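You operate a simulated robot arm through the tools that you are given. There is no shell and no other tool. Be economical: measure what you need, move in short steps, check, and stop when the job is done.

You run a simulated robot arm. Do the job below in one go: nothing can be reset, and whatever is moved stays where it is left.

## Task
Scan slide M-36 at 4800 dpi.
Fine: load it, shut the scanner tray, slide the feed knob to Feed; watch the display; one scan; leave it loaded, the dial set and the scanner on.

It is judged by the outcome, as a careful person would: the job done as asked, and still so three seconds after it is handed in. It fails if anything else is knocked over, pushed out of place, dropped, spilled or broken.

## Robot
A 7-joint arm with a two-finger parallel gripper, fixed in place. Base frame: the origin is at the foot of the arm, x ahead of it, y to its left, z up. Units: m, degrees, N and s.
With the tool pointing down near the work surface it reaches from about 0.24 to 0.62 m from the base axis. Its first joint turns from -66.0 to 66.0 degrees. Payload 2.6 kg.
Tool frame: the origin (TCP) lies between the finger pads and is the grasp point; the fingertips stand 0.03 m ahead of it; z points along the fingers, y is the line along which they close. Largest opening 0.094 m; finger width 0.028, thickness 0.01; the body of the gripper, 0.05 by 0.096 m, starts 0.055 m behind the TCP.
Orientation is that of the tool frame in the base frame, as [roll, pitch, yaw] about the fixed x, y, z axes, in that order (R = Rz(yaw) Ry(pitch) Rx(roll)). With the fingers straight down and closing along the base's y, the tool's x points along the base's -x, its y along +y and its z along -z.

## Interface
- The arm moves only by the tool play_rows. Its arguments are lists of equal length, an entry for each row: "dp": the shift along the tool's x, y, z in m, a list of three; "angular": the turn, a rotation vector about the tool's x, y, z in degrees, a list of three; "gripper": the opening in per cent of the stroke, from 0 (shut) to 100 (fully open). In form: {"dp": [[dx, dy, dz], ...], "angular": [[ax, ay, az], ...], "gripper": [gripper, ...]}. A call has 1 to 10 rows; each row shifts and turns the commanded pose from where the row before left it, along the tool's axes as they then stand. Rows are played at 5 a second. More than 0.05 m and 8.6 degrees between two rows, or a gripper value outside its range, and nothing of the call is played. Where a pose cannot be reached the arm comes as near as it can. A force on the tool above 90 N (or 10 N above the force at the start of the call, whichever is more), or a blocked arm, ends the call early, and 0.2 s more pass. The fingers move at their own pace (about 0.072 m/s each) and stop on an object; they squeeze with about 23 N. The grip force told is the motor's: it shows also when the fingers shut on nothing. Time passes only in rows, and 0.2 s behind the last, so rows that do not move let the fingers close. The reply holds the time, the measured pose of the TCP, the force on the tool along the base axes, the opening and the grip force, in the units named above and with some noise.
- Cameras (640 x 400 px; columns grow to the right, rows downward): "scene" is fixed at [0.037, 0.4392, 0.57]; the picture's right is [-0.82, -0.57, 0.00], its down [-0.35, 0.50, -0.80] and it looks along [0.46, -0.65, -0.60] (base axes); focal length 352 px, centre (320, 200). "wrist" rides on the gripper at [-0.037, 0, -0.058] in the tool frame; the picture's right is [0.00, -1.00, 0.00], its down [0.97, 0.00, -0.24] and it looks along [0.24, 0.00, 0.97] (tool axes); focal length 218 px, centre (320, 200).
- grab_frame(camera): a new picture of that camera. No time passes.
- locate(camera, pixels): for up to 12 pixels [column, row] of the newest picture of that camera ("zoom" is the newest enlarged one), the place [x, y, z] in the base frame of the surface seen there, good to about 0.002 m, but the place of the scene camera against the robot may be out by one fixed shift of up to 0.025 m in any direction. No time passes.
- zoom(camera, box): a new picture of the part [left, top, right, bottom] of that camera's present view, enlarged. No time passes.
- hand_in(): hands the job in; it is judged then, once.

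Keep the steps short. Do not move on a guess: measure, check each grasp and each placing, and mend mistakes. In all there are 80 turns and 34 pictures (those below and enlarged ones count). Leave the gripper open and the arm clear of the work at the hand-in unless told otherwise, and finish with a single line.

The tools are called after ">>>" by a JSON object that holds its "method" and its "body". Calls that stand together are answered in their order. play_rows: Moves the arm, as the interface text tells. Its arguments: {"type":"object","properties":{"dp":{"type":"array","items":{"type":"array","items":{"type":"number"}}},"angular":{"type":"array","items":{"type":"array","items":{"type":"number"}}},"gripper":{"type":"array","items":{"type":"number"}}},"required":["dp","angular","gripper"]} The other tools are called the same way: grab_frame (camera) takes a picture; locate (camera, pixels) gives the place of the surface under pixels of a picture; zoom (camera, box) takes an enlarged picture of a part of a camera's view; hand_in () hands the job in.

At the start:

```text
t: 0.0
eef_pos: [0.4254, -0.0301, 0.2953]
orientation: [180.0, -0.1, -180.0]
ft_force: [-0.7, 0.3, 0.6]
opening: 0.0943
grip_force: 0.0
```

scene: 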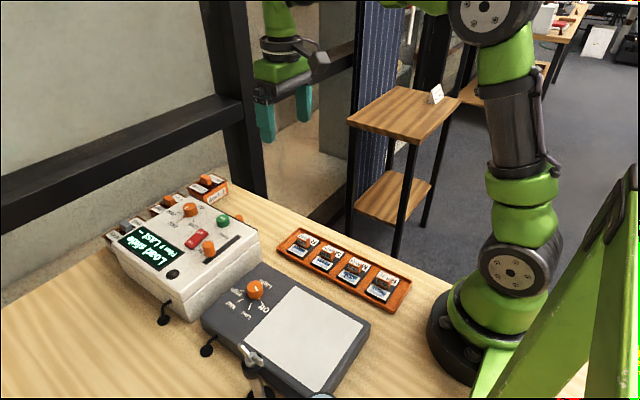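
wrist: 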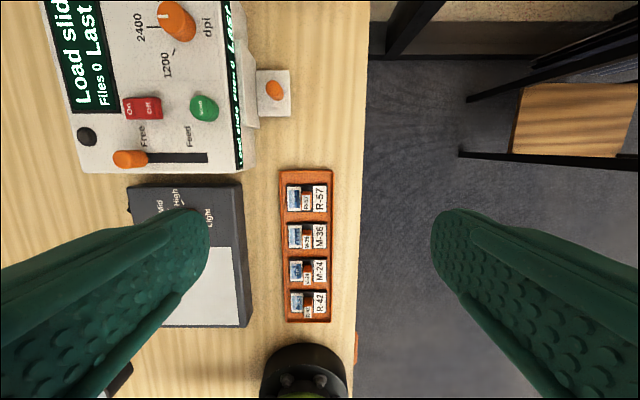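

I see the scanner at upper left in the wrist view and the slide rack at its centre. I'll enlarge both before measuring anything.

>>> {"method": "zoom", "body": {"camera": "wrist", "box": [40, 0, 360, 200]}}

>>> {"method": "zoom", "body": {"camera": "scene", "box": [90, 160, 290, 340]}}

>>> {"method": "zoom", "body": {"camera": "wrist", "box": [260, 160, 360, 330]}}

```text
2.00 times, centred on (200, 100) of wrist
```

zoom: 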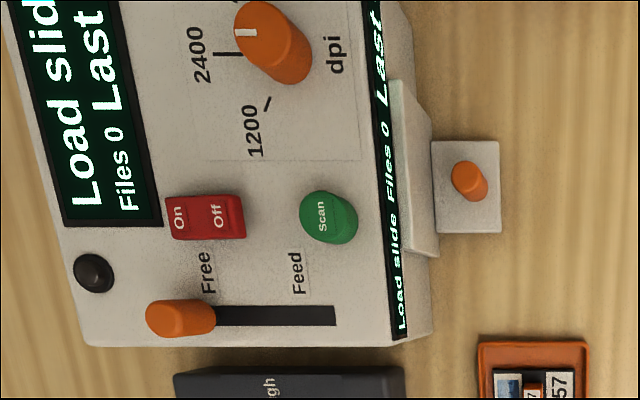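

```text
2.22 times, centred on (190, 250) of scene
```

zoom: 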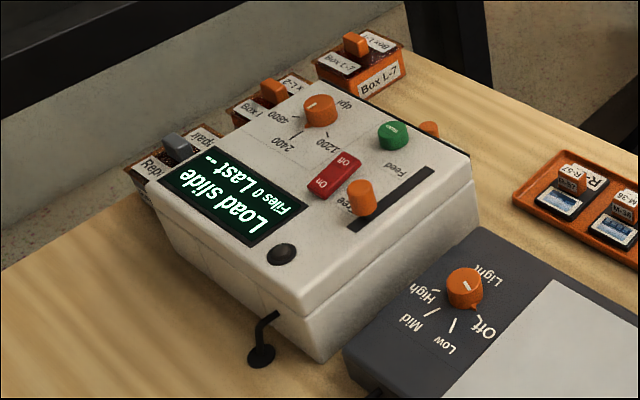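

```text
2.35 times, centred on (310, 245) of wrist
```

zoom: 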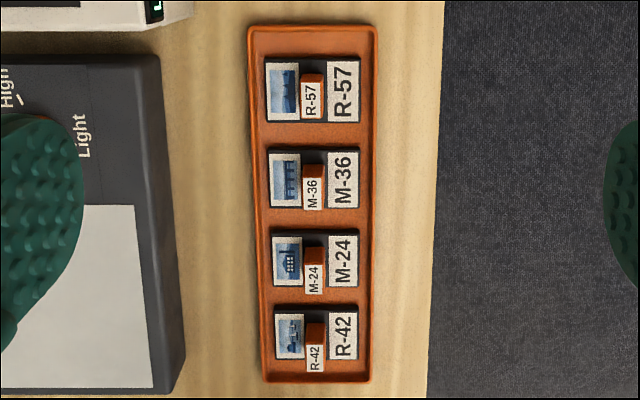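

The tray front with its orange knob is on the scanner's -y side, and M-36 is the second slide at about (308,237). Next I'll get coordinates of these parts.

>>> {"method": "locate", "body": {"camera": "wrist", "pixels": [[307, 236], [320, 237], [293, 237], [274, 90], [284, 110], [248, 90], [176, 20], [204, 107], [125, 158], [180, 158], [142, 108], [250, 150]]}}

>>> {"method": "play_rows", "body": {"dp": [[-0.04, 0, 0], [-0.04, 0.03, 0], [-0.03, 0.03, 0], [0, 0.03, 0], [0, 0, 0]], "angular": [[0, 0, 0], [0, 0, 0], [0, 0, 0], [0, 0, 0], [0, 0, 0]], "gripper": [100, 100, 100, 100, 100]}}

>>> {"method": "grab_frame", "body": {"camera": "wrist"}}

```text
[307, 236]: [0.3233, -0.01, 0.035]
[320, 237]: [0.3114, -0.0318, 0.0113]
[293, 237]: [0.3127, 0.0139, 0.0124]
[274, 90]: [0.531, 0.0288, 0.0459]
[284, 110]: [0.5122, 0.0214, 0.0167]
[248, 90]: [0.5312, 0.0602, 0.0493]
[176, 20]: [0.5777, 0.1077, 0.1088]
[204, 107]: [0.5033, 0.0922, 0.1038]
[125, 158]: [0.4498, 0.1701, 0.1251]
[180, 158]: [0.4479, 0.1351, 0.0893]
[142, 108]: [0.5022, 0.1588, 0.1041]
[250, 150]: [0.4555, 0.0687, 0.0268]
```

```text
t: 1.2
eef_pos: [0.5365, 0.0597, 0.2939]
orientation: [-180.0, 0.0, -180.0]
ft_force: [0.0, 0.1, -1.2]
opening: 0.0942
grip_force: 0.1
```

```text
28 pictures are left
```

wrist: 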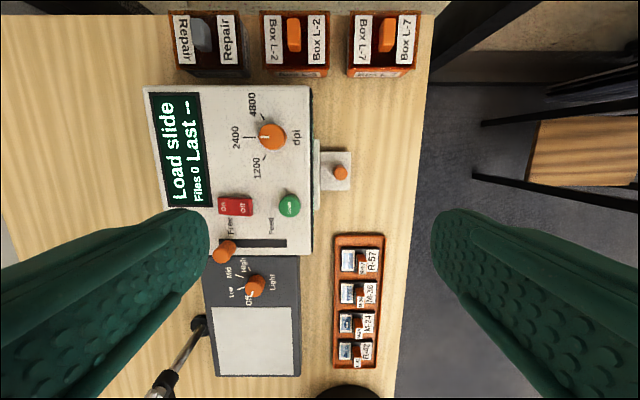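

>>> {"method": "zoom", "body": {"camera": "wrist", "box": [200, 70, 380, 280]}}

>>> {"method": "locate", "body": {"camera": "wrist", "pixels": [[272, 137], [246, 137], [253, 105], [262, 158], [340, 173], [347, 188], [325, 188], [316, 215], [224, 250], [284, 243], [289, 205], [305, 250]]}}

```text
1.90 times, centred on (290, 175) of wrist
```

zoom: 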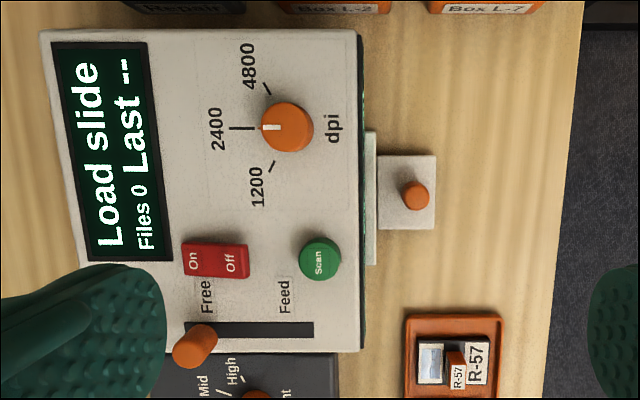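

```text
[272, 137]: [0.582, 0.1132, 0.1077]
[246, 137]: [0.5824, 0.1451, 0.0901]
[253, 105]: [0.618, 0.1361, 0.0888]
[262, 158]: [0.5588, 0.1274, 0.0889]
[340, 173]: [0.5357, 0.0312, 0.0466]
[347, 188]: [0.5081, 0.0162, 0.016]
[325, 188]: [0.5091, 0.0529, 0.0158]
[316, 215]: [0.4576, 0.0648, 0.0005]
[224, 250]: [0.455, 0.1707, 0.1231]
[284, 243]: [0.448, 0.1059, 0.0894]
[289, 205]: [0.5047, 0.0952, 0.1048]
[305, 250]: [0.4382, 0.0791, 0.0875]
```

The dial points to 2400, with 4800 on its far side. The tray is at about (0.53, 0.03), so I'll lower over it and look closer.

>>> {"method": "play_rows", "body": {"dp": [[0.01, -0.04, 0.03], [0.01, -0.04, 0.05], [0.0, 0, 0.05], [0, 0, 0]], "angular": [[0, 0, 0], [0, 0, 0], [0, 0, 0], [0, 0, 0]], "gripper": [100, 100, 100, 100]}}

>>> {"method": "grab_frame", "body": {"camera": "wrist"}}

```text
refused: row 1 steps farther than a row can; nothing moved
```

```text
26 pictures are left
```

wrist: 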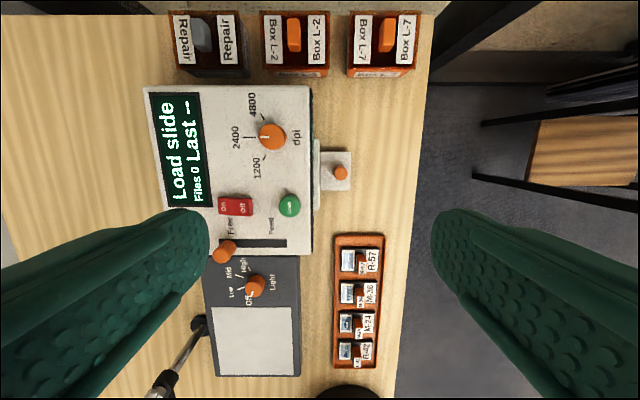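

That was refused because the row was too long, so I'll use smaller steps.

>>> {"method": "play_rows", "body": {"dp": [[0.01, -0.03, 0.0], [0.01, -0.03, 0.02], [0, 0, 0.045], [0, 0, 0.045], [0, 0, 0.02], [0, 0, 0]], "angular": [[0, 0, 0], [0, 0, 0], [0, 0, 0], [0, 0, 0], [0, 0, 0], [0, 0, 0]], "gripper": [100, 100, 100, 100, 100, 100]}}

>>> {"method": "grab_frame", "body": {"camera": "wrist"}}

```text
t: 2.6
eef_pos: [0.5161, -0.0, 0.1663]
orientation: [180.0, 0.1, 180.0]
ft_force: [-0.4, 0.0, 0.6]
opening: 0.0939
grip_force: 0.0
```

```text
25 pictures are left
```

wrist: 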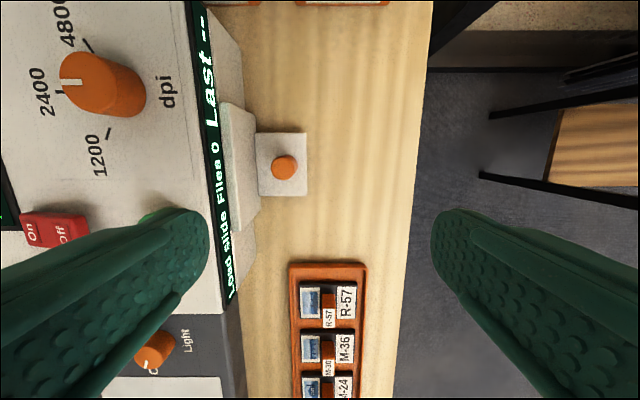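

>>> {"method": "zoom", "body": {"camera": "wrist", "box": [190, 80, 330, 260]}}

>>> {"method": "locate", "body": {"camera": "wrist", "pixels": [[284, 163], [300, 140], [302, 190], [262, 140], [262, 190], [242, 170], [230, 130], [235, 215], [250, 170], [285, 185], [265, 165], [300, 165]]}}

```text
2.22 times, centred on (260, 170) of wrist
```

zoom: 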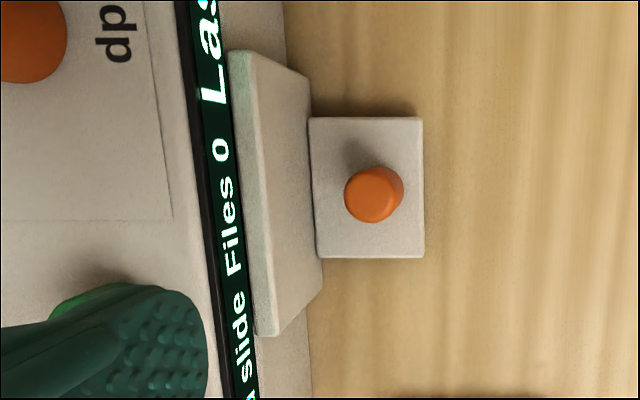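

```text
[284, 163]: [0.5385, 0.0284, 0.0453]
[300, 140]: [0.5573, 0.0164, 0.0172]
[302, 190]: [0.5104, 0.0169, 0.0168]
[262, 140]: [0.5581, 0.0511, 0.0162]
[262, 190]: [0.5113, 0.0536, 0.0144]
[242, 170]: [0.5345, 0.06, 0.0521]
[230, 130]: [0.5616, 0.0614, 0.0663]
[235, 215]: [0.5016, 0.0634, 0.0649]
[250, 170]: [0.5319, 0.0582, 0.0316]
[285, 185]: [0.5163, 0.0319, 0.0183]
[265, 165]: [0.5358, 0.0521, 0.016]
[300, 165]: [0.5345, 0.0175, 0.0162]
```

The tray is shut: its front panel is at y≈0.06, with a ledge and an upright orange peg at (0.5385, 0.028). I'll measure the dial first.

>>> {"method": "zoom", "body": {"camera": "wrist", "box": [20, 0, 200, 190]}}

```text
2.11 times, centred on (110, 95) of wrist
```

zoom: 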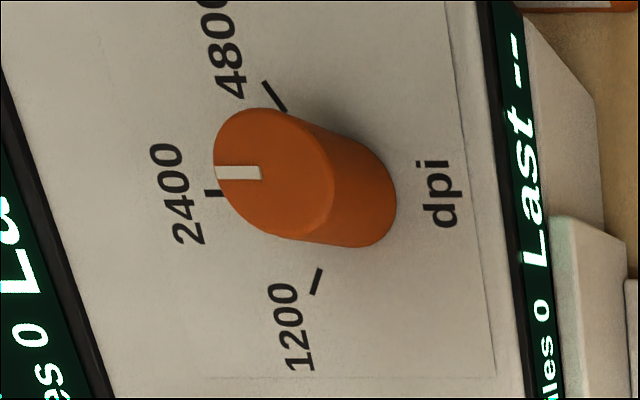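

>>> {"method": "locate", "body": {"camera": "zoom", "pixels": [[275, 173], [220, 150], [325, 190], [260, 112], [290, 230], [264, 83], [285, 109], [320, 270], [313, 294], [210, 193], [390, 210], [225, 175]]}}

```text
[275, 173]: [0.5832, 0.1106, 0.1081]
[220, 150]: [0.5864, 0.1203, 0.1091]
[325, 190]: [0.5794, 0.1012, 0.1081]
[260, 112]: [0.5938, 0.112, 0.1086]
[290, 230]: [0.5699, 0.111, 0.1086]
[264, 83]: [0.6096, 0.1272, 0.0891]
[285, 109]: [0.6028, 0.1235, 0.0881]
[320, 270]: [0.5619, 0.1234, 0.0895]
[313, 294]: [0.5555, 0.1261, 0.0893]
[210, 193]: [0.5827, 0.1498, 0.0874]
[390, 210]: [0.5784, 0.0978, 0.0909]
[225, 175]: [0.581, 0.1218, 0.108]
```

The dial centre is (0.582, 0.111), its top is at z 0.108, and 4800 is 60° clockwise seen from above. I'll move above it and lower around it.

>>> {"method": "play_rows", "body": {"dp": [[-0.022, 0.037, 0], [-0.022, 0.037, 0], [-0.022, 0.037, 0], [0, 0, 0.02], [0, 0, 0.021], [0, 0, 0]], "angular": [[0, 0, 0], [0, 0, 0], [0, 0, 0], [0, 0, 0], [0, 0, 0], [0, 0, 0]], "gripper": [70, 60, 60, 60, 60, 60]}}

```text
t: 4.0
eef_pos: [0.5819, 0.1098, 0.1247]
orientation: [-180.0, 0.0, -180.0]
ft_force: [0.2, 0.1, -0.4]
opening: 0.0566
grip_force: 0.0
```

I'm at the dial with the fingers straddling it. I'll close them and turn 60° about tool z.

>>> {"method": "play_rows", "body": {"dp": [[0, 0.001, 0], [0, 0, 0], [0, 0, 0]], "angular": [[0, 0, 0], [0, 0, 0], [0, 0, 0]], "gripper": [0, 0, 0]}}

>>> {"method": "play_rows", "body": {"dp": [[0, 0, 0], [0, 0, 0], [0, 0, 0], [0, 0, 0], [0, 0, 0], [0, 0, 0], [0, 0, 0], [0, 0, 0], [0, 0, 0]], "angular": [[0, 0, 7.5], [0, 0, 7.5], [0, 0, 7.5], [0, 0, 7.5], [0, 0, 7.5], [0, 0, 7.5], [0, 0, 7.5], [0, 0, 7.5], [0, 0, 0]], "gripper": [0, 0, 0, 0, 0, 0, 0, 0, 0]}}

```text
t: 4.8
eef_pos: [0.5813, 0.1124, 0.1243]
orientation: [179.9, -0.1, -179.9]
ft_force: [0.5, 6.5, 0.8]
opening: 0.0274
grip_force: 45.0
```

```text
t: 6.8
eef_pos: [0.5823, 0.1142, 0.1252]
orientation: [179.7, -0.1, 120.0]
ft_force: [-5.1, 17.5, 21.3]
opening: 0.0273
grip_force: 45.0
```

The turn reached yaw 120. I'll release, rise and check the dial mark.

>>> {"method": "play_rows", "body": {"dp": [[0, 0, 0], [0, 0, 0], [0, 0, -0.03], [0, 0, -0.04], [0, 0, -0.04], [0, 0, 0]], "angular": [[0, 0, 0], [0, 0, 0], [0, 0, 0], [0, 0, 0], [0, 0, 0], [0, 0, 0]], "gripper": [60, 60, 60, 60, 60, 60]}}

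>>> {"method": "grab_frame", "body": {"camera": "wrist"}}

```text
t: 8.2
eef_pos: [0.5726, 0.1198, 0.2296]
orientation: [179.9, 0.0, 120.0]
ft_force: [-0.1, 0.9, 0.0]
opening: 0.0562
grip_force: 0.0
out of reach, approached as far as the arm can: row 5
```

```text
22 pictures are left
```

wrist: 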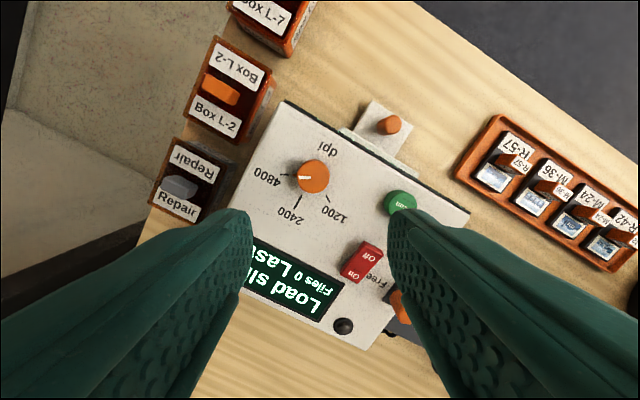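

The dial now points at 4800. Next I'll turn to yaw 90, so the fingers close along x, and go above the tray peg.

>>> {"method": "play_rows", "body": {"dp": [[0, 0, 0], [0, 0, 0], [0, 0, 0], [0, 0, 0], [-0.03, -0.01, 0.0], [-0.03, -0.012, 0], [-0.033, -0.012, 0], [0, 0, 0.03], [0, 0, 0]], "angular": [[0, 0, 7.5], [0, 0, 7.5], [0, 0, 7.5], [0, 0, 7.5], [0, 0, 0], [0, 0, 0], [0, 0, 0], [0, 0, 0], [0, 0, 0]], "gripper": [60, 60, 60, 60, 60, 60, 60, 60, 60]}}

```text
t: 10.2
eef_pos: [0.5385, 0.0271, 0.1981]
orientation: [180.0, 0.1, 90.0]
ft_force: [0.0, 0.1, -0.5]
opening: 0.0563
grip_force: 0.0
```

I'm directly above the peg. I'll lower around it to z 0.052, which puts the tips about 5 mm above the ledge, and close.

>>> {"method": "play_rows", "body": {"dp": [[0, 0, 0.04], [0, 0, 0.04], [0, 0, 0.04], [0, 0, 0.025], [0, 0, 0], [0, 0, 0], [0, 0, 0], [0, 0, 0]], "angular": [[0, 0, 0], [0, 0, 0], [0, 0, 0], [0, 0, 0], [0, 0, 0], [0, 0, 0], [0, 0, 0], [0, 0, 0]], "gripper": [60, 60, 60, 60, 60, 0, 0, 0]}}

```text
t: 12.0
eef_pos: [0.5356, 0.0286, 0.0523]
orientation: [-179.1, -0.3, 89.6]
ft_force: [-50.5, -3.4, 22.9]
opening: 0.0192
grip_force: 45.0
```

The peg is gripped at 0.019 m, but the side force shows I'm about 4 mm off in x. I'll ease that off and then pull the tray towards -y.

>>> {"method": "play_rows", "body": {"dp": [[0, -0.004, 0], [-0.01, 0, 0], [-0.01, 0, 0], [0, 0, 0]], "angular": [[0, 0, 0], [0, 0, 0], [0, 0, 0], [0, 0, 0]], "gripper": [0, 0, 0, 0]}}

```text
t: 13.0
eef_pos: [0.5359, 0.0078, 0.0521]
orientation: [-179.9, 0.1, 90.2]
ft_force: [20.2, 0.3, -39.6]
opening: 0.0187
grip_force: 44.7
```

The tray is sliding out, so I'll keep pulling gently.

>>> {"method": "play_rows", "body": {"dp": [[-0.012, 0.001, 0.0005], [-0.012, 0, 0], [-0.012, 0, 0], [-0.012, 0, 0], [0, 0, 0]], "angular": [[0, 0, 0], [0, 0, 0], [0, 0, 0], [0, 0, 0], [0, 0, 0]], "gripper": [0, 0, 0, 0, 0]}}

>>> {"method": "grab_frame", "body": {"camera": "wrist"}}

```text
t: 14.2
eef_pos: [0.5349, -0.0396, 0.0521]
orientation: [-179.8, 0.2, 90.1]
ft_force: [24.2, 1.5, -42.4]
opening: 0.0188
grip_force: 45.1
```

```text
21 pictures are left
```

wrist: 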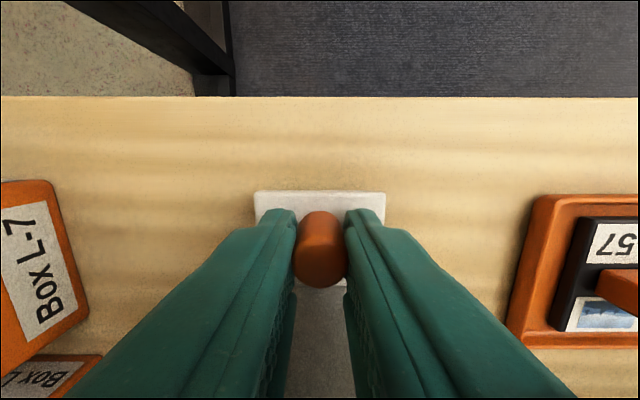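

The tray has come out 65 mm so far. I'll keep pulling slowly to find its end stop.

>>> {"method": "play_rows", "body": {"dp": [[-0.008, 0, 0], [-0.008, 0, 0], [-0.008, 0, 0], [0, 0, 0]], "angular": [[0, 0, 0], [0, 0, 0], [0, 0, 0], [0, 0, 0]], "gripper": [0, 0, 0, 0]}}

```text
t: 15.2
eef_pos: [0.5348, -0.0636, 0.0527]
orientation: [180.0, -0.1, 90.3]
ft_force: [28.9, 5.3, -39.2]
opening: 0.0189
grip_force: 45.0
```

>>> {"method": "play_rows", "body": {"dp": [[-0.006, 0, 0], [-0.006, 0, 0], [0, 0, 0]], "angular": [[0, 0, 0], [0, 0, 0], [0, 0, 0]], "gripper": [0, 0, 0]}}

```text
t: 16.0
eef_pos: [0.5364, -0.0643, 0.054]
orientation: [-179.8, -1.1, 90.3]
ft_force: [3.2, 32.4, -18.1]
opening: 0.0187
grip_force: 44.8
```

The end stop is reached at y≈-0.064. I'll relax, release, rise and look.

>>> {"method": "play_rows", "body": {"dp": [[0.011, 0, 0], [0, 0, 0], [0, 0, 0], [0, 0, -0.04], [0, 0, -0.04], [0, 0, -0.04], [0, 0, 0]], "angular": [[0, 0, 0], [0, 0, 0], [0, 0, 0], [0, 0, 0], [0, 0, 0], [0, 0, 0], [0, 0, 0]], "gripper": [0, 50, 50, 50, 60, 60, 60]}}

>>> {"method": "grab_frame", "body": {"camera": "wrist"}}

```text
t: 17.6
eef_pos: [0.5339, -0.0679, 0.1744]
orientation: [-180.0, 0.0, 90.1]
ft_force: [0.2, -0.2, 0.2]
opening: 0.0566
grip_force: 0.0
```

```text
20 pictures are left
```

wrist: 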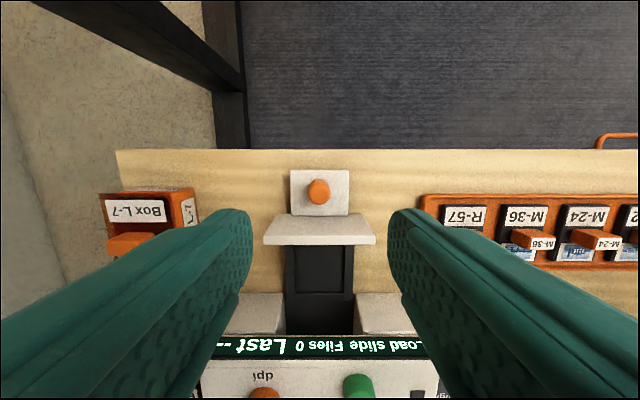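

The tray is open and shows a black bed with a recess. I'll enlarge it and measure it along with the slides.

>>> {"method": "zoom", "body": {"camera": "wrist", "box": [240, 160, 400, 350]}}

>>> {"method": "locate", "body": {"camera": "wrist", "pixels": [[319, 190], [319, 230], [290, 260], [302, 255], [350, 255], [319, 255], [319, 285], [302, 290], [350, 290], [319, 300], [545, 242], [523, 237]]}}

>>> {"method": "zoom", "body": {"camera": "wrist", "box": [410, 160, 640, 300]}}

```text
2.11 times, centred on (320, 255) of wrist
```

zoom: 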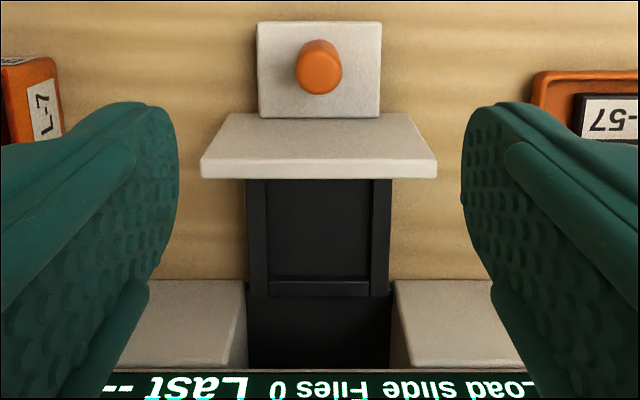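

```text
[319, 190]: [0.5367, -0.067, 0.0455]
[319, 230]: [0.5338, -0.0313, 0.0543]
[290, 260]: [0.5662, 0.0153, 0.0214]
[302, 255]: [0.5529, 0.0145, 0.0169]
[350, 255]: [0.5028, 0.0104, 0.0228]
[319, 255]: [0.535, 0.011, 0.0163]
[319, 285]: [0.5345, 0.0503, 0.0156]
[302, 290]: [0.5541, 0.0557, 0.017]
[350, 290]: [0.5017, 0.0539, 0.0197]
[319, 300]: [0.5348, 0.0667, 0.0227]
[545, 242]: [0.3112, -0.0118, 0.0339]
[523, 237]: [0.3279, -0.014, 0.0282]
```

```text
2.78 times, centred on (525, 230) of wrist
```

zoom: 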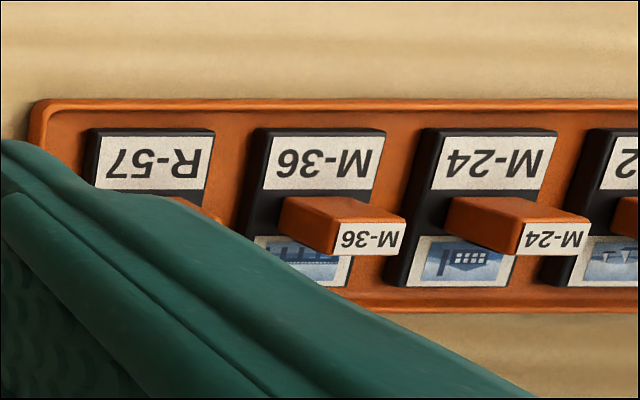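

The bed has rails at about x 0.503 and 0.560 and an inner ridge at y≈0.057. The slide's grip is a block, thin in y. I'll turn back to yaw 180 for an overhead view of slide and bed.

>>> {"method": "play_rows", "body": {"dp": [[0.0, 0, -0.045], [0.023, -0.038, 0], [0.023, -0.038, 0], [0.022, -0.038, 0], [0, 0, 0], [0, 0, 0], [0, 0, 0], [0, 0, 0], [0, 0, 0], [0, 0, 0]], "angular": [[0, 0, 0], [0, 0, 0], [0, 0, 0], [0, 0, 0], [0, 0, -8.5], [0, 0, -8.5], [0, 0, -8.5], [0, 0, -8.5], [0, 0, -8.5], [0, 0, -8.5]], "gripper": [60, 60, 60, 60, 60, 60, 60, 100, 100, 100]}}

>>> {"method": "play_rows", "body": {"dp": [[0, 0, 0], [0, 0, 0], [0, 0, 0], [0, 0, 0], [0, 0, 0], [0, 0, 0]], "angular": [[0, 0, -8.5], [0, 0, -8.5], [0, 0, -8.5], [0, 0, -8.5], [0, 0, -5], [0, 0, 0]], "gripper": [100, 100, 100, 100, 100, 100]}}

>>> {"method": "grab_frame", "body": {"camera": "wrist"}}

```text
t: 19.8
eef_pos: [0.4208, 0.0034, 0.2202]
orientation: [180.0, 0.0, 141.0]
ft_force: [1.3, -0.6, 0.1]
opening: 0.0938
grip_force: 0.1
```

```text
t: 21.2
eef_pos: [0.4218, 0.0032, 0.2205]
orientation: [-180.0, 0.0, -180.0]
ft_force: [0.2, -0.2, -0.3]
opening: 0.0939
grip_force: 0.0
```

```text
17 pictures are left
```

wrist: 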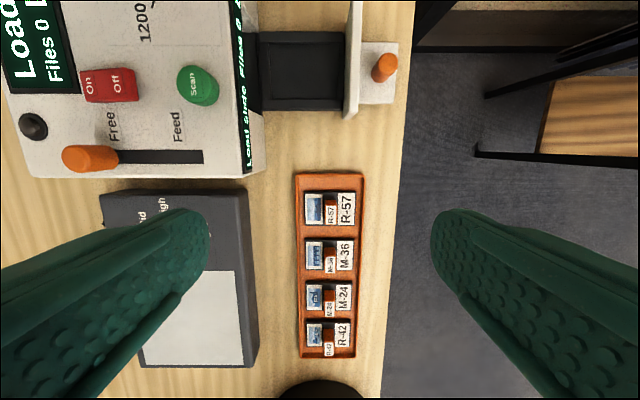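

>>> {"method": "zoom", "body": {"camera": "wrist", "box": [240, 10, 410, 120]}}

>>> {"method": "locate", "body": {"camera": "zoom", "pixels": [[100, 180], [100, 110], [380, 180], [240, 180], [100, 340], [240, 360], [240, 100], [420, 180], [240, 380], [240, 80], [66, 180], [390, 340]]}}

>>> {"method": "zoom", "body": {"camera": "wrist", "box": [290, 220, 370, 290]}}

```text
3.64 times, centred on (325, 65) of wrist
```

zoom: 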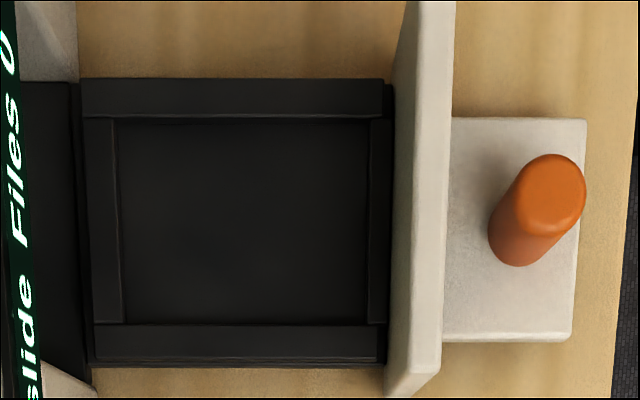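

```text
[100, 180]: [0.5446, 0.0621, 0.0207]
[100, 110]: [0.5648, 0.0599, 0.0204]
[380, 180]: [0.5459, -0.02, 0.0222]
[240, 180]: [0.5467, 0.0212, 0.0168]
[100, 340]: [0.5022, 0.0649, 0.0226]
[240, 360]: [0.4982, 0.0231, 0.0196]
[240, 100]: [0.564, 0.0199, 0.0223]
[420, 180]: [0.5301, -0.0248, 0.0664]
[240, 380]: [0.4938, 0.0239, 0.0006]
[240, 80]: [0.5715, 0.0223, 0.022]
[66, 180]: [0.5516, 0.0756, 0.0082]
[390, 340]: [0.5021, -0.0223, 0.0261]
```

```text
5.71 times, centred on (330, 255) of wrist
```

zoom: 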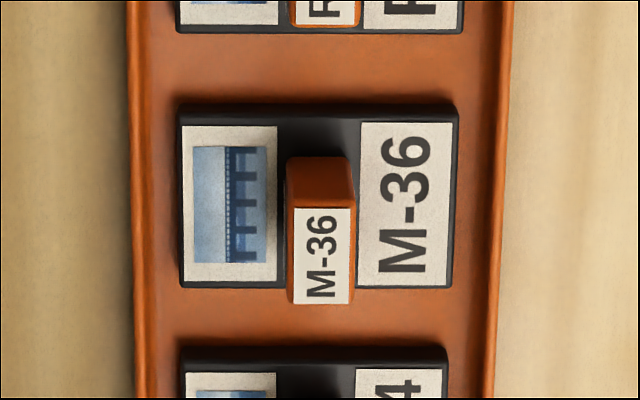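

Now the slide's corners and handle in the enlarged view.

>>> {"method": "locate", "body": {"camera": "zoom", "pixels": [[185, 125], [452, 125], [187, 282], [448, 282], [295, 172], [345, 172], [320, 195], [320, 165], [300, 230], [345, 230], [320, 298], [320, 340]]}}

>>> {"method": "zoom", "body": {"camera": "scene", "box": [270, 220, 420, 310]}}

```text
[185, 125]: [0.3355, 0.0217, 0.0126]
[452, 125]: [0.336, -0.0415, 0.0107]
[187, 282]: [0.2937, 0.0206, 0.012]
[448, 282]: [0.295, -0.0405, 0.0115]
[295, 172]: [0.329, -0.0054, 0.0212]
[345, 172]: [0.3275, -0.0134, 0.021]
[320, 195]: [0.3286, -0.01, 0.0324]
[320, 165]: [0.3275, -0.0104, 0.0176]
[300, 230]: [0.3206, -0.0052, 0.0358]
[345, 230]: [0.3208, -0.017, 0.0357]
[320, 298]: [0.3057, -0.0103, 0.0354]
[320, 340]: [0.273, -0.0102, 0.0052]
```

```text
4.27 times, centred on (345, 265) of scene
```

zoom: 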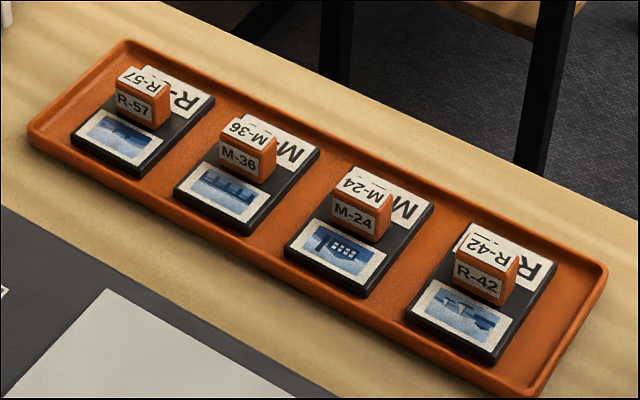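

M-36 is centred at (0.3155, -0.010), its handle is 14 mm wide in y and its top is at z 0.0355. I'll move above it, then down to z 0.047.

>>> {"method": "play_rows", "body": {"dp": [[0.036, -0.005, 0.02], [0.036, -0.005, 0.02], [0.034, -0.0032, 0.03], [0, 0, 0.04], [0, 0, 0.04], [0, 0, 0.0235], [0, 0, 0]], "angular": [[0, 0, 0], [0, 0, 0], [0, 0, 0], [0, 0, 0], [0, 0, 0], [0, 0, 0], [0, 0, 0]], "gripper": [42, 42, 42, 42, 42, 42, 42]}}

>>> {"method": "grab_frame", "body": {"camera": "wrist"}}

```text
t: 22.8
eef_pos: [0.3142, -0.0117, 0.0463]
orientation: [180.0, 0.0, -180.0]
ft_force: [-0.5, 1.0, 0.9]
opening: 0.0394
grip_force: 0.1
```

```text
13 pictures are left
```

wrist: 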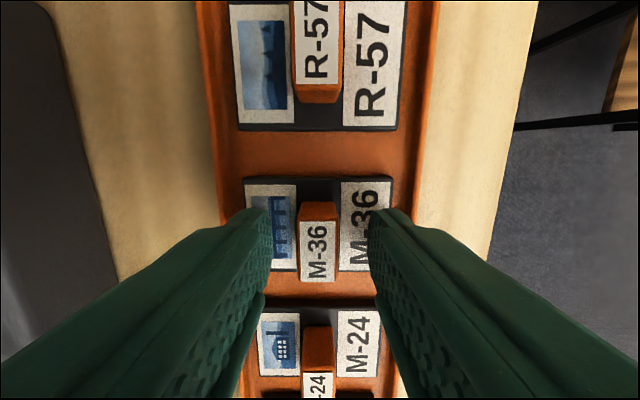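

M-36's handle is centred between the fingers. I'll close, then lift straight up.

>>> {"method": "play_rows", "body": {"dp": [[0, 0.001, 0], [0, 0, 0], [0, 0, 0], [0, 0, -0.02], [0, 0, -0.04], [0, 0, -0.04], [0, 0, 0]], "angular": [[0, 0, 0], [0, 0, 0], [0, 0, 0], [0, 0, 0], [0, 0, 0], [0, 0, 0], [0, 0, 0]], "gripper": [0, 0, 0, 0, 0, 0, 0]}}

>>> {"method": "grab_frame", "body": {"camera": "wrist"}}

```text
t: 24.4
eef_pos: [0.3148, -0.0081, 0.1451]
orientation: [-180.0, 0.0, 180.0]
ft_force: [0.3, 0.1, 0.5]
opening: 0.0138
grip_force: 23.7
```

```text
12 pictures are left
```

wrist: 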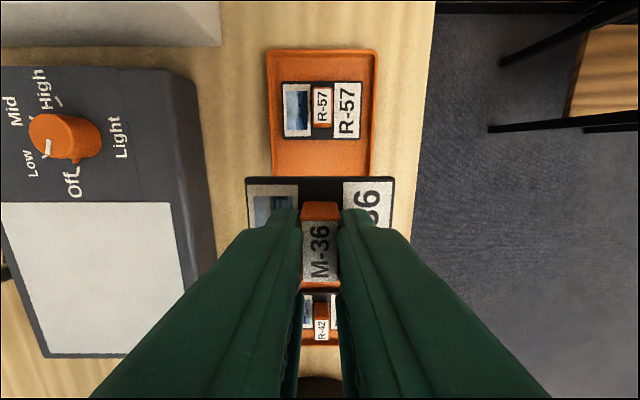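

M-36 is held. I'll measure how it sits in the grip.

>>> {"method": "locate", "body": {"camera": "wrist", "pixels": [[249, 181], [391, 181], [248, 215], [393, 215], [320, 181], [320, 215]]}}

```text
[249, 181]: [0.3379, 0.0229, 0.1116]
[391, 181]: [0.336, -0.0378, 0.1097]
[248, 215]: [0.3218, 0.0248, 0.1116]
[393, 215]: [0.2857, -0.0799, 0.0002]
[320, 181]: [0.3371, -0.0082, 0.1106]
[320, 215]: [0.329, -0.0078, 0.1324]
```

The slide sits squarely and is centred about 1.5 mm ahead of the TCP. The recess centre is (0.536, 0.0204), so I'll carry the slide above it at this height.

>>> {"method": "play_rows", "body": {"dp": [[-0.044, 0.0057, 0], [-0.044, 0.0057, 0], [-0.044, 0.0057, 0], [-0.044, 0.0057, 0], [-0.0437, 0.0057, 0], [0, 0, 0], [0, 0, 0.03], [0, 0, 0]], "angular": [[0, 0, 0], [0, 0, 0], [0, 0, 0], [0, 0, 0], [0, 0, 0], [0, 0, 0], [0, 0, 0], [0, 0, 0]], "gripper": [0, 0, 0, 0, 0, 0, 0, 0]}}

>>> {"method": "grab_frame", "body": {"camera": "wrist"}}

```text
t: 26.2
eef_pos: [0.5374, 0.0184, 0.1168]
orientation: [-180.0, 0.0, -179.9]
ft_force: [0.4, 0.2, -1.3]
opening: 0.0137
grip_force: 22.9
```

```text
11 pictures are left
```

wrist: 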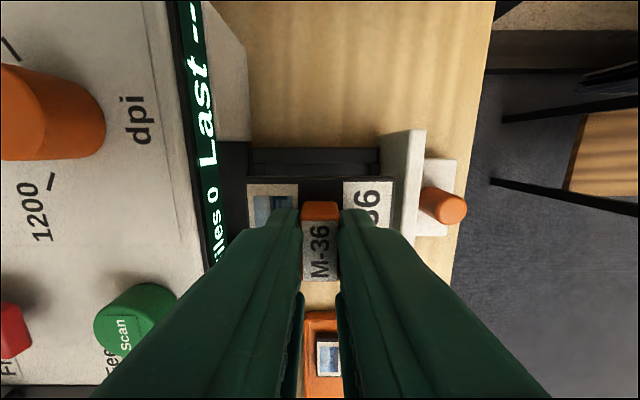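

The slide is above the recess. I'll compare the slide edges with the tray edges before lowering.

>>> {"method": "locate", "body": {"camera": "wrist", "pixels": [[250, 182], [391, 182], [320, 182], [310, 168], [310, 155], [247, 168], [382, 168], [380, 150]]}}

>>> {"method": "zoom", "body": {"camera": "wrist", "box": [230, 130, 430, 250]}}

```text
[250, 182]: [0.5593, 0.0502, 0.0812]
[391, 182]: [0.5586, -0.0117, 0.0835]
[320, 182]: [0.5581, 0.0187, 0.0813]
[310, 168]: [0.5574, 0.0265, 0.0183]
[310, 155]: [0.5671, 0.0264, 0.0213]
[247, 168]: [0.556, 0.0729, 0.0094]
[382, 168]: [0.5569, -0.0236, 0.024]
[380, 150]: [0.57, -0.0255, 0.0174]
```

```text
3.20 times, centred on (330, 190) of wrist
```

zoom: 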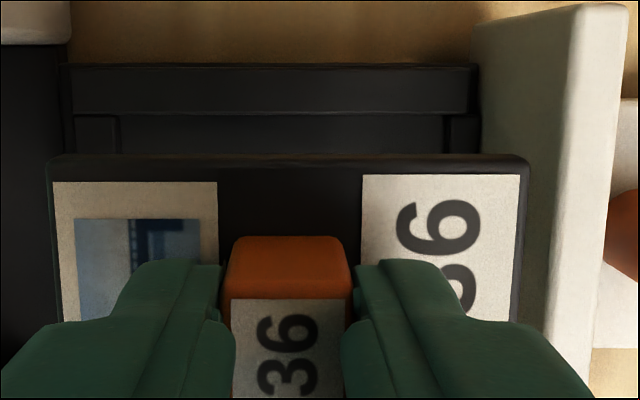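

The slide centre is about (0.537, 0.019), within 1 mm of the recess. I'll lower it gently.

>>> {"method": "play_rows", "body": {"dp": [[0.001, 0.001, 0.02], [0, 0, 0.02], [0, 0, 0.01], [0, 0, 0.005], [0, 0, 0]], "angular": [[0, 0, 0], [0, 0, 0], [0, 0, 0], [0, 0, 0], [0, 0, 0]], "gripper": [0, 0, 0, 0, 0]}}

>>> {"method": "play_rows", "body": {"dp": [[0, 0, 0.0015], [0, 0, 0.0015], [0, 0, 0]], "angular": [[0, 0, 0], [0, 0, 0], [0, 0, 0]], "gripper": [0, 0, 0]}}

```text
t: 27.4
eef_pos: [0.5354, 0.0195, 0.0605]
orientation: [-179.9, -0.1, -180.0]
ft_force: [0.0, -0.1, -0.2]
opening: 0.0141
grip_force: 22.9
```

```text
t: 28.2
eef_pos: [0.5356, 0.0205, 0.0581]
orientation: [-180.0, 0.0, 180.0]
ft_force: [-0.3, -0.6, 2.9]
opening: 0.014
grip_force: 23.8
```

I'm just touching at z 0.058. One more millimetre down, then I'll release to a small opening.

>>> {"method": "play_rows", "body": {"dp": [[0, 0, 0.001], [0, 0, 0]], "angular": [[0, 0, 0], [0, 0, 0]], "gripper": [0, 0]}}

```text
t: 28.8
eef_pos: [0.536, 0.0197, 0.0575]
orientation: [180.0, 0.1, 180.0]
ft_force: [-3.8, -0.1, 13.2]
opening: 0.014
grip_force: 23.0
```

There's firm contact, so the slide is on the bed floor. I'll release, rise and look.

>>> {"method": "play_rows", "body": {"dp": [[0, 0, 0], [0, 0, 0], [0, 0, -0.03], [0, 0, -0.04], [0, 0, -0.04], [0, 0, 0]], "angular": [[0, 0, 0], [0, 0, 0], [0, 0, 0], [0, 0, 0], [0, 0, 0], [0, 0, 0]], "gripper": [38, 38, 38, 70, 100, 100]}}

>>> {"method": "grab_frame", "body": {"camera": "wrist"}}

```text
t: 30.2
eef_pos: [0.5341, 0.0185, 0.1673]
orientation: [180.0, 0.0, 180.0]
ft_force: [0.3, -0.5, 0.7]
opening: 0.0941
grip_force: 0.0
```

```text
9 pictures are left
```

wrist: 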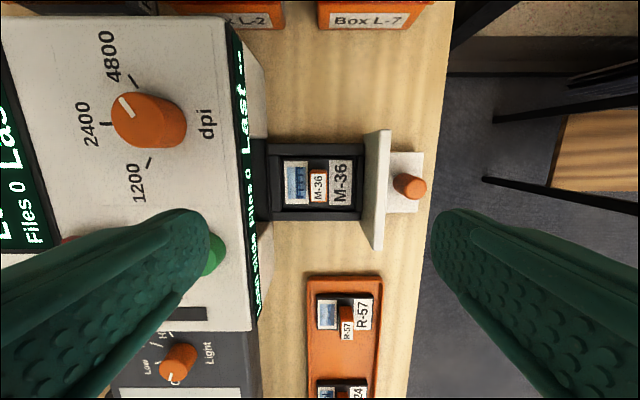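

M-36 is seated flat in the bed. To shut the tray, I'll put closed fingers in front of the panel, above the peg, and push +y.

>>> {"method": "play_rows", "body": {"dp": [[0, -0.042, 0], [0, -0.042, 0], [0, 0, 0.04], [0, 0, 0.04], [0, 0, 0.0063], [0, 0, 0]], "angular": [[0, 0, 0], [0, 0, 0], [0, 0, 0], [0, 0, 0], [0, 0, 0], [0, 0, 0]], "gripper": [0, 0, 0, 0, 0, 0]}}

>>> {"method": "play_rows", "body": {"dp": [[0, 0.01, 0], [0, 0.01, 0], [0, 0.012, 0], [0, 0.012, 0], [0, 0.012, 0], [0, 0.012, 0], [0, 0.012, 0], [0, 0.012, 0], [0, 0.012, 0], [0, 0, 0]], "angular": [[0, 0, 0], [0, 0, 0], [0, 0, 0], [0, 0, 0], [0, 0, 0], [0, 0, 0], [0, 0, 0], [0, 0, 0], [0, 0, 0], [0, 0, 0]], "gripper": [0, 0, 0, 0, 0, 0, 0, 0, 0, 0]}}

```text
t: 31.6
eef_pos: [0.5329, -0.0636, 0.0799]
orientation: [180.0, -0.1, 180.0]
ft_force: [-0.3, 0.5, -0.5]
opening: 0.0002
grip_force: 23.3
```

```text
t: 33.8
eef_pos: [0.5347, 0.0418, 0.0818]
orientation: [179.9, 0.0, -179.9]
ft_force: [-0.8, 1.1, 0.5]
opening: 0.0
grip_force: 22.8
```

The tray is moving freely. I'll push the last bit in small steps until it seats.

>>> {"method": "play_rows", "body": {"dp": [[0, 0.003, 0], [0, 0.003, 0], [0, 0.003, 0], [0, 0, 0]], "angular": [[0, 0, 0], [0, 0, 0], [0, 0, 0], [0, 0, 0]], "gripper": [0, 0, 0, 0]}}

```text
t: 34.8
eef_pos: [0.5338, 0.0498, 0.0811]
orientation: [-180.0, 0.0, 179.9]
ft_force: [-0.1, 0.4, -0.6]
opening: 0.0
grip_force: 22.7
```

>>> {"method": "play_rows", "body": {"dp": [[0, 0.002, 0], [0, 0.002, 0], [0, 0.002, 0], [0, 0, 0]], "angular": [[0, 0, 0], [0, 0, 0], [0, 0, 0], [0, 0, 0]], "gripper": [0, 0, 0, 0]}}

>>> {"method": "grab_frame", "body": {"camera": "wrist"}}

```text
t: 35.8
eef_pos: [0.5341, 0.0522, 0.0818]
orientation: [-179.7, 0.0, 179.8]
ft_force: [-5.1, -20.3, 4.7]
opening: 0.0
grip_force: 22.7
```

```text
8 pictures are left
```

wrist: 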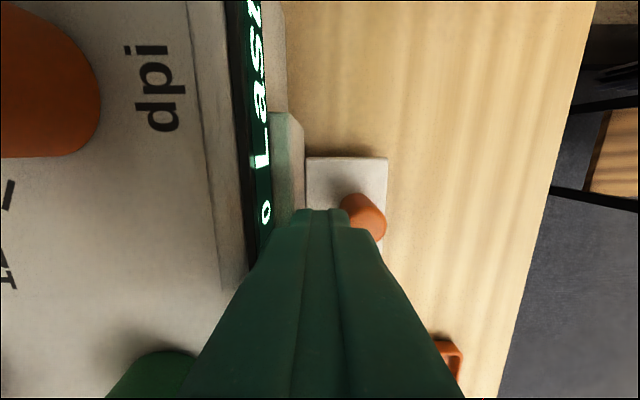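

The -20 N contact shows the tray is fully shut. I'll back off, rise and go look at the feed knob and display.

>>> {"method": "play_rows", "body": {"dp": [[0, -0.012, 0], [0, 0, -0.045], [0, 0, -0.045], [0, 0, -0.04], [0.035, 0.03, 0], [0.035, 0.03, 0], [0.035, 0.03, 0], [0, 0.0, 0], [0, 0, 0]], "angular": [[0, 0, 0], [0, 0, 0], [0, 0, 0], [0, 0, 0], [0, 0, 0], [0, 0, 0], [0, 0, 0], [0, 0, 0], [0, 0, 0]], "gripper": [0, 0, 0, 0, 40, 40, 40, 100, 100]}}

>>> {"method": "grab_frame", "body": {"camera": "wrist"}}

```text
t: 37.8
eef_pos: [0.429, 0.134, 0.2111]
orientation: [-180.0, 0.0, 179.9]
ft_force: [0.3, -0.2, 0.0]
opening: 0.094
grip_force: 0.1
```

```text
7 pictures are left
```

wrist: 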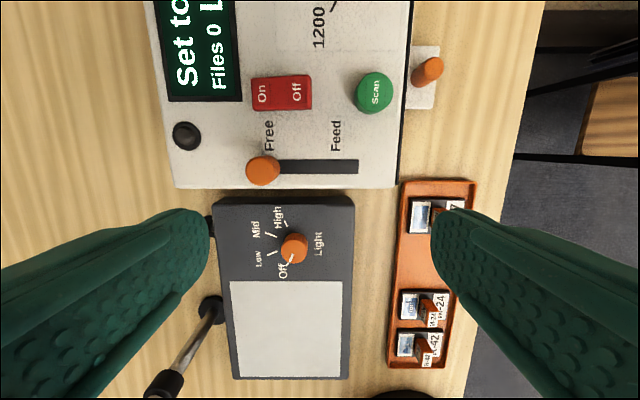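

The display now begins "Set to…", presumably "Set to Feed". I'll measure the feed knob and its slot.

>>> {"method": "locate", "body": {"camera": "wrist", "pixels": [[263, 167], [252, 167], [274, 167], [263, 157], [263, 177], [355, 166], [280, 166], [375, 88], [293, 252]]}}

```text
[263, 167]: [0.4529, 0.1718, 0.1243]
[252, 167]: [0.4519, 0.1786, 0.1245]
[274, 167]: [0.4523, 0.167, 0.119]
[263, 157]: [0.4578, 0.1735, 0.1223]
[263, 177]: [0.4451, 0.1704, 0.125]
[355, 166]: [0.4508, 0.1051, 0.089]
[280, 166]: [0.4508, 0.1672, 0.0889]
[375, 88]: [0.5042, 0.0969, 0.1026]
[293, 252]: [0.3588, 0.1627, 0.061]
```

The knob centre is (0.4515, 0.172), its top is at z 0.124, and Feed is at the y≈0.105 end. I'll go over it and grip it.

>>> {"method": "play_rows", "body": {"dp": [[-0.0225, 0.038, 0], [0, 0, 0.04], [0, 0, 0.03], [0, 0, 0.014], [0, 0, 0], [0, 0, 0], [0, 0, 0]], "angular": [[0, 0, 0], [0, 0, 0], [0, 0, 0], [0, 0, 0], [0, 0, 0], [0, 0, 0], [0, 0, 0]], "gripper": [50, 50, 50, 50, 50, 0, 0]}}

```text
t: 39.4
eef_pos: [0.4529, 0.1703, 0.1263]
orientation: [-180.0, 0.1, 180.0]
ft_force: [0.6, 1.7, -1.4]
opening: 0.0188
grip_force: 45.2
```

The knob is gripped (0.019 m). I'll slide it towards -y until it stops.

>>> {"method": "play_rows", "body": {"dp": [[0, -0.01, 0], [0, -0.01, 0], [0, -0.01, 0], [0, -0.008, 0], [0, -0.006, 0], [0, 0, 0]], "angular": [[0, 0, 0], [0, 0, 0], [0, 0, 0], [0, 0, 0], [0, 0, 0], [0, 0, 0]], "gripper": [0, 0, 0, 0, 0, 0]}}

```text
t: 40.8
eef_pos: [0.4519, 0.1268, 0.1269]
orientation: [-179.9, 0.1, -180.0]
ft_force: [19.8, -0.1, -25.0]
opening: 0.0186
grip_force: 45.1
```

>>> {"method": "play_rows", "body": {"dp": [[0, -0.004, 0], [0, -0.004, 0], [0, -0.003, 0], [0, -0.003, 0], [0, 0, 0]], "angular": [[0, 0, 0], [0, 0, 0], [0, 0, 0], [0, 0, 0], [0, 0, 0]], "gripper": [0, 0, 0, 0, 0]}}

```text
t: 42.0
eef_pos: [0.4512, 0.1173, 0.1262]
orientation: [179.7, 0.1, -179.6]
ft_force: [23.8, 26.9, -31.4]
opening: 0.0183
grip_force: 45.1
```

The end stop is reached at y≈0.117 (27 N). I'll relax, release, rise, and read the display.

>>> {"method": "play_rows", "body": {"dp": [[0, 0.002, 0], [0, 0, 0], [0, 0, 0], [0, 0, -0.04], [0, 0, -0.04], [-0.03, 0.02, 0], [-0.02, 0.0, 0], [0, 0, 0]], "angular": [[0, 0, 0], [0, 0, 0], [0, 0, 0], [0, 0, 0], [0, 0, 0], [0, 0, 0], [0, 0, 0], [0, 0, 0]], "gripper": [0, 50, 50, 50, 80, 100, 100, 100]}}

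>>> {"method": "grab_frame", "body": {"camera": "wrist"}}

```text
t: 43.8
eef_pos: [0.5022, 0.1335, 0.2066]
orientation: [180.0, -0.1, -180.0]
ft_force: [-0.5, 0.9, 0.7]
opening: 0.0938
grip_force: 0.1
```

```text
6 pictures are left
```

wrist: 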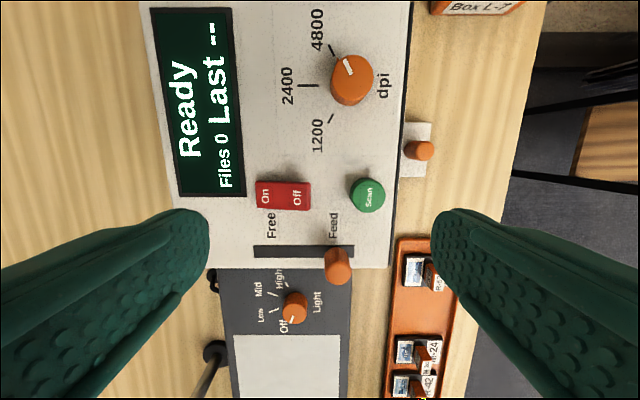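

The display reads "Ready", the dial is at 4800 and the feed knob is at Feed. I'll move closed fingertips above the green Scan button (0.504, 0.0955).

>>> {"method": "play_rows", "body": {"dp": [[-0.002, -0.038, 0], [0, 0, 0.035], [0, 0, 0.028], [0, 0, 0]], "angular": [[0, 0, 0], [0, 0, 0], [0, 0, 0], [0, 0, 0]], "gripper": [0, 0, 0, 0]}}

>>> {"method": "play_rows", "body": {"dp": [[0, 0, 0.003], [0, 0, 0.003], [0, 0, 0.002], [0, 0, 0.002], [0, 0, 0]], "angular": [[0, 0, 0], [0, 0, 0], [0, 0, 0], [0, 0, 0], [0, 0, 0]], "gripper": [0, 0, 0, 0, 0]}}

```text
t: 44.8
eef_pos: [0.5037, 0.0972, 0.1432]
orientation: [-179.9, -0.1, -180.0]
ft_force: [0.3, 0.5, -0.9]
opening: 0.0
grip_force: 23.1
```

```text
t: 46.0
eef_pos: [0.5037, 0.0977, 0.1323]
orientation: [-179.9, 0.0, -180.0]
ft_force: [-0.4, -0.7, 0.4]
opening: 0.0001
grip_force: 23.6
```

There's little force so far. I'll check the display through the scene camera before pressing further.

>>> {"method": "zoom", "body": {"camera": "scene", "box": [110, 170, 270, 290]}}

```text
3.33 times, centred on (190, 230) of scene
```

zoom: 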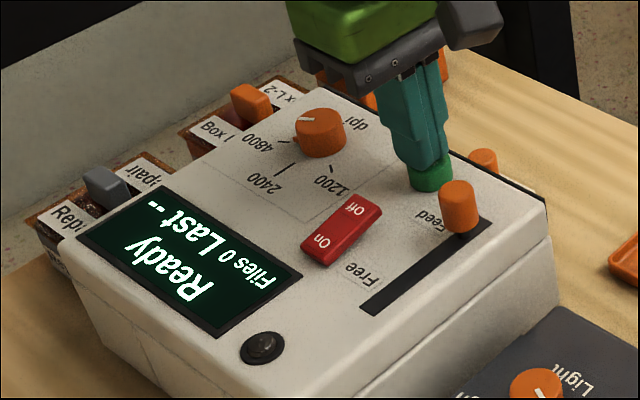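

Still "Ready", so it hasn't been pressed. I'll press down slowly a few more millimetres.

>>> {"method": "play_rows", "body": {"dp": [[0, 0, 0.001], [0, 0, 0.001], [0, 0, 0.001], [0, 0, 0]], "angular": [[0, 0, 0], [0, 0, 0], [0, 0, 0], [0, 0, 0]], "gripper": [0, 0, 0, 0]}}

```text
t: 47.0
eef_pos: [0.5039, 0.0972, 0.131]
orientation: [-179.9, 0.0, -179.9]
ft_force: [-0.9, 0.0, 1.5]
opening: 0.0001
grip_force: 23.1
```

>>> {"method": "play_rows", "body": {"dp": [[0, 0, 0.001], [0, 0, 0.001], [0, 0, 0]], "angular": [[0, 0, 0], [0, 0, 0], [0, 0, 0]], "gripper": [0, 0, 0]}}

```text
t: 47.8
eef_pos: [0.5034, 0.0974, 0.1282]
orientation: [179.9, 0.0, 179.9]
ft_force: [0.7, 1.4, 1.2]
opening: 0.0001
grip_force: 22.5
```

I've gone down about 5 mm with only light force. I'll check the display.

>>> {"method": "zoom", "body": {"camera": "scene", "box": [110, 170, 270, 290]}}

```text
3.33 times, centred on (190, 230) of scene
```

zoom: 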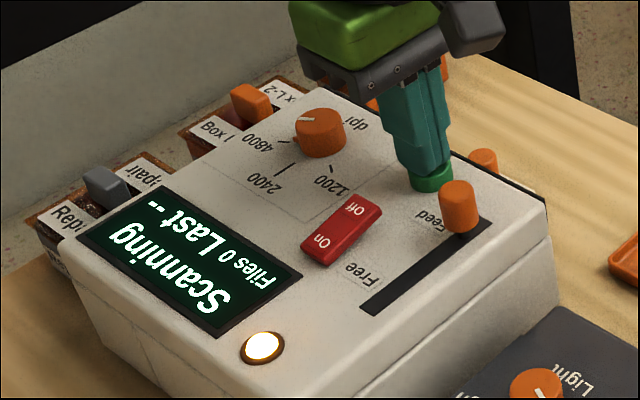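

The display shows "Scanning" and the lamp is lit. I'll lift straight off and wait for it to finish.

>>> {"method": "play_rows", "body": {"dp": [[0, 0, -0.03], [0, 0, -0.04], [0, 0, -0.03], [0.03, -0.03, 0], [0.03, -0.03, 0], [0, 0, 0], [0, 0, 0], [0, 0, 0], [0, 0, 0], [0, 0, 0]], "angular": [[0, 0, 0], [0, 0, 0], [0, 0, 0], [0, 0, 0], [0, 0, 0], [0, 0, 0], [0, 0, 0], [0, 0, 0], [0, 0, 0], [0, 0, 0]], "gripper": [0, 0, 100, 100, 100, 100, 100, 100, 100, 100]}}

>>> {"method": "play_rows", "body": {"dp": [[0, 0, 0], [0, 0, 0], [0, 0, 0], [0, 0, 0], [0, 0, 0], [0, 0, 0], [0, 0, 0], [0, 0, 0], [0, 0, 0], [0, 0, 0]], "angular": [[0, 0, 0], [0, 0, 0], [0, 0, 0], [0, 0, 0], [0, 0, 0], [0, 0, 0], [0, 0, 0], [0, 0, 0], [0, 0, 0], [0, 0, 0]], "gripper": [100, 100, 100, 100, 100, 100, 100, 100, 100, 100]}}

>>> {"method": "play_rows", "body": {"dp": [[0, 0, 0], [0, 0, 0], [0, 0, 0], [0, 0, 0], [0, 0, 0], [0, 0, 0], [0, 0, 0], [0, 0, 0], [0, 0, 0], [0, 0, 0]], "angular": [[0, 0, 0], [0, 0, 0], [0, 0, 0], [0, 0, 0], [0, 0, 0], [0, 0, 0], [0, 0, 0], [0, 0, 0], [0, 0, 0], [0, 0, 0]], "gripper": [100, 100, 100, 100, 100, 100, 100, 100, 100, 100]}}

>>> {"method": "grab_frame", "body": {"camera": "scene"}}

```text
t: 50.0
eef_pos: [0.4402, 0.0381, 0.2275]
orientation: [-180.0, 0.0, -179.9]
ft_force: [-0.6, 0.4, 0.5]
opening: 0.0941
grip_force: 0.1
```

```text
t: 52.2
eef_pos: [0.4414, 0.0381, 0.2265]
orientation: [-179.9, 0.0, -180.0]
ft_force: [-0.3, 0.6, -0.4]
opening: 0.094
grip_force: 0.0
```

```text
t: 54.4
eef_pos: [0.4417, 0.0387, 0.2273]
orientation: [-179.9, 0.0, -180.0]
ft_force: [0.0, -0.3, 0.1]
opening: 0.094
grip_force: 0.1
```

```text
3 pictures are left
```

scene: 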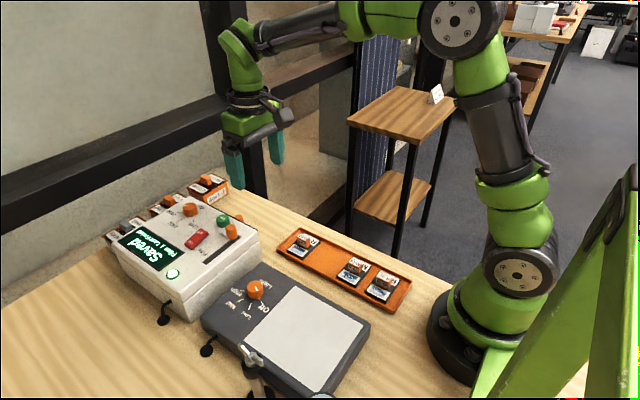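

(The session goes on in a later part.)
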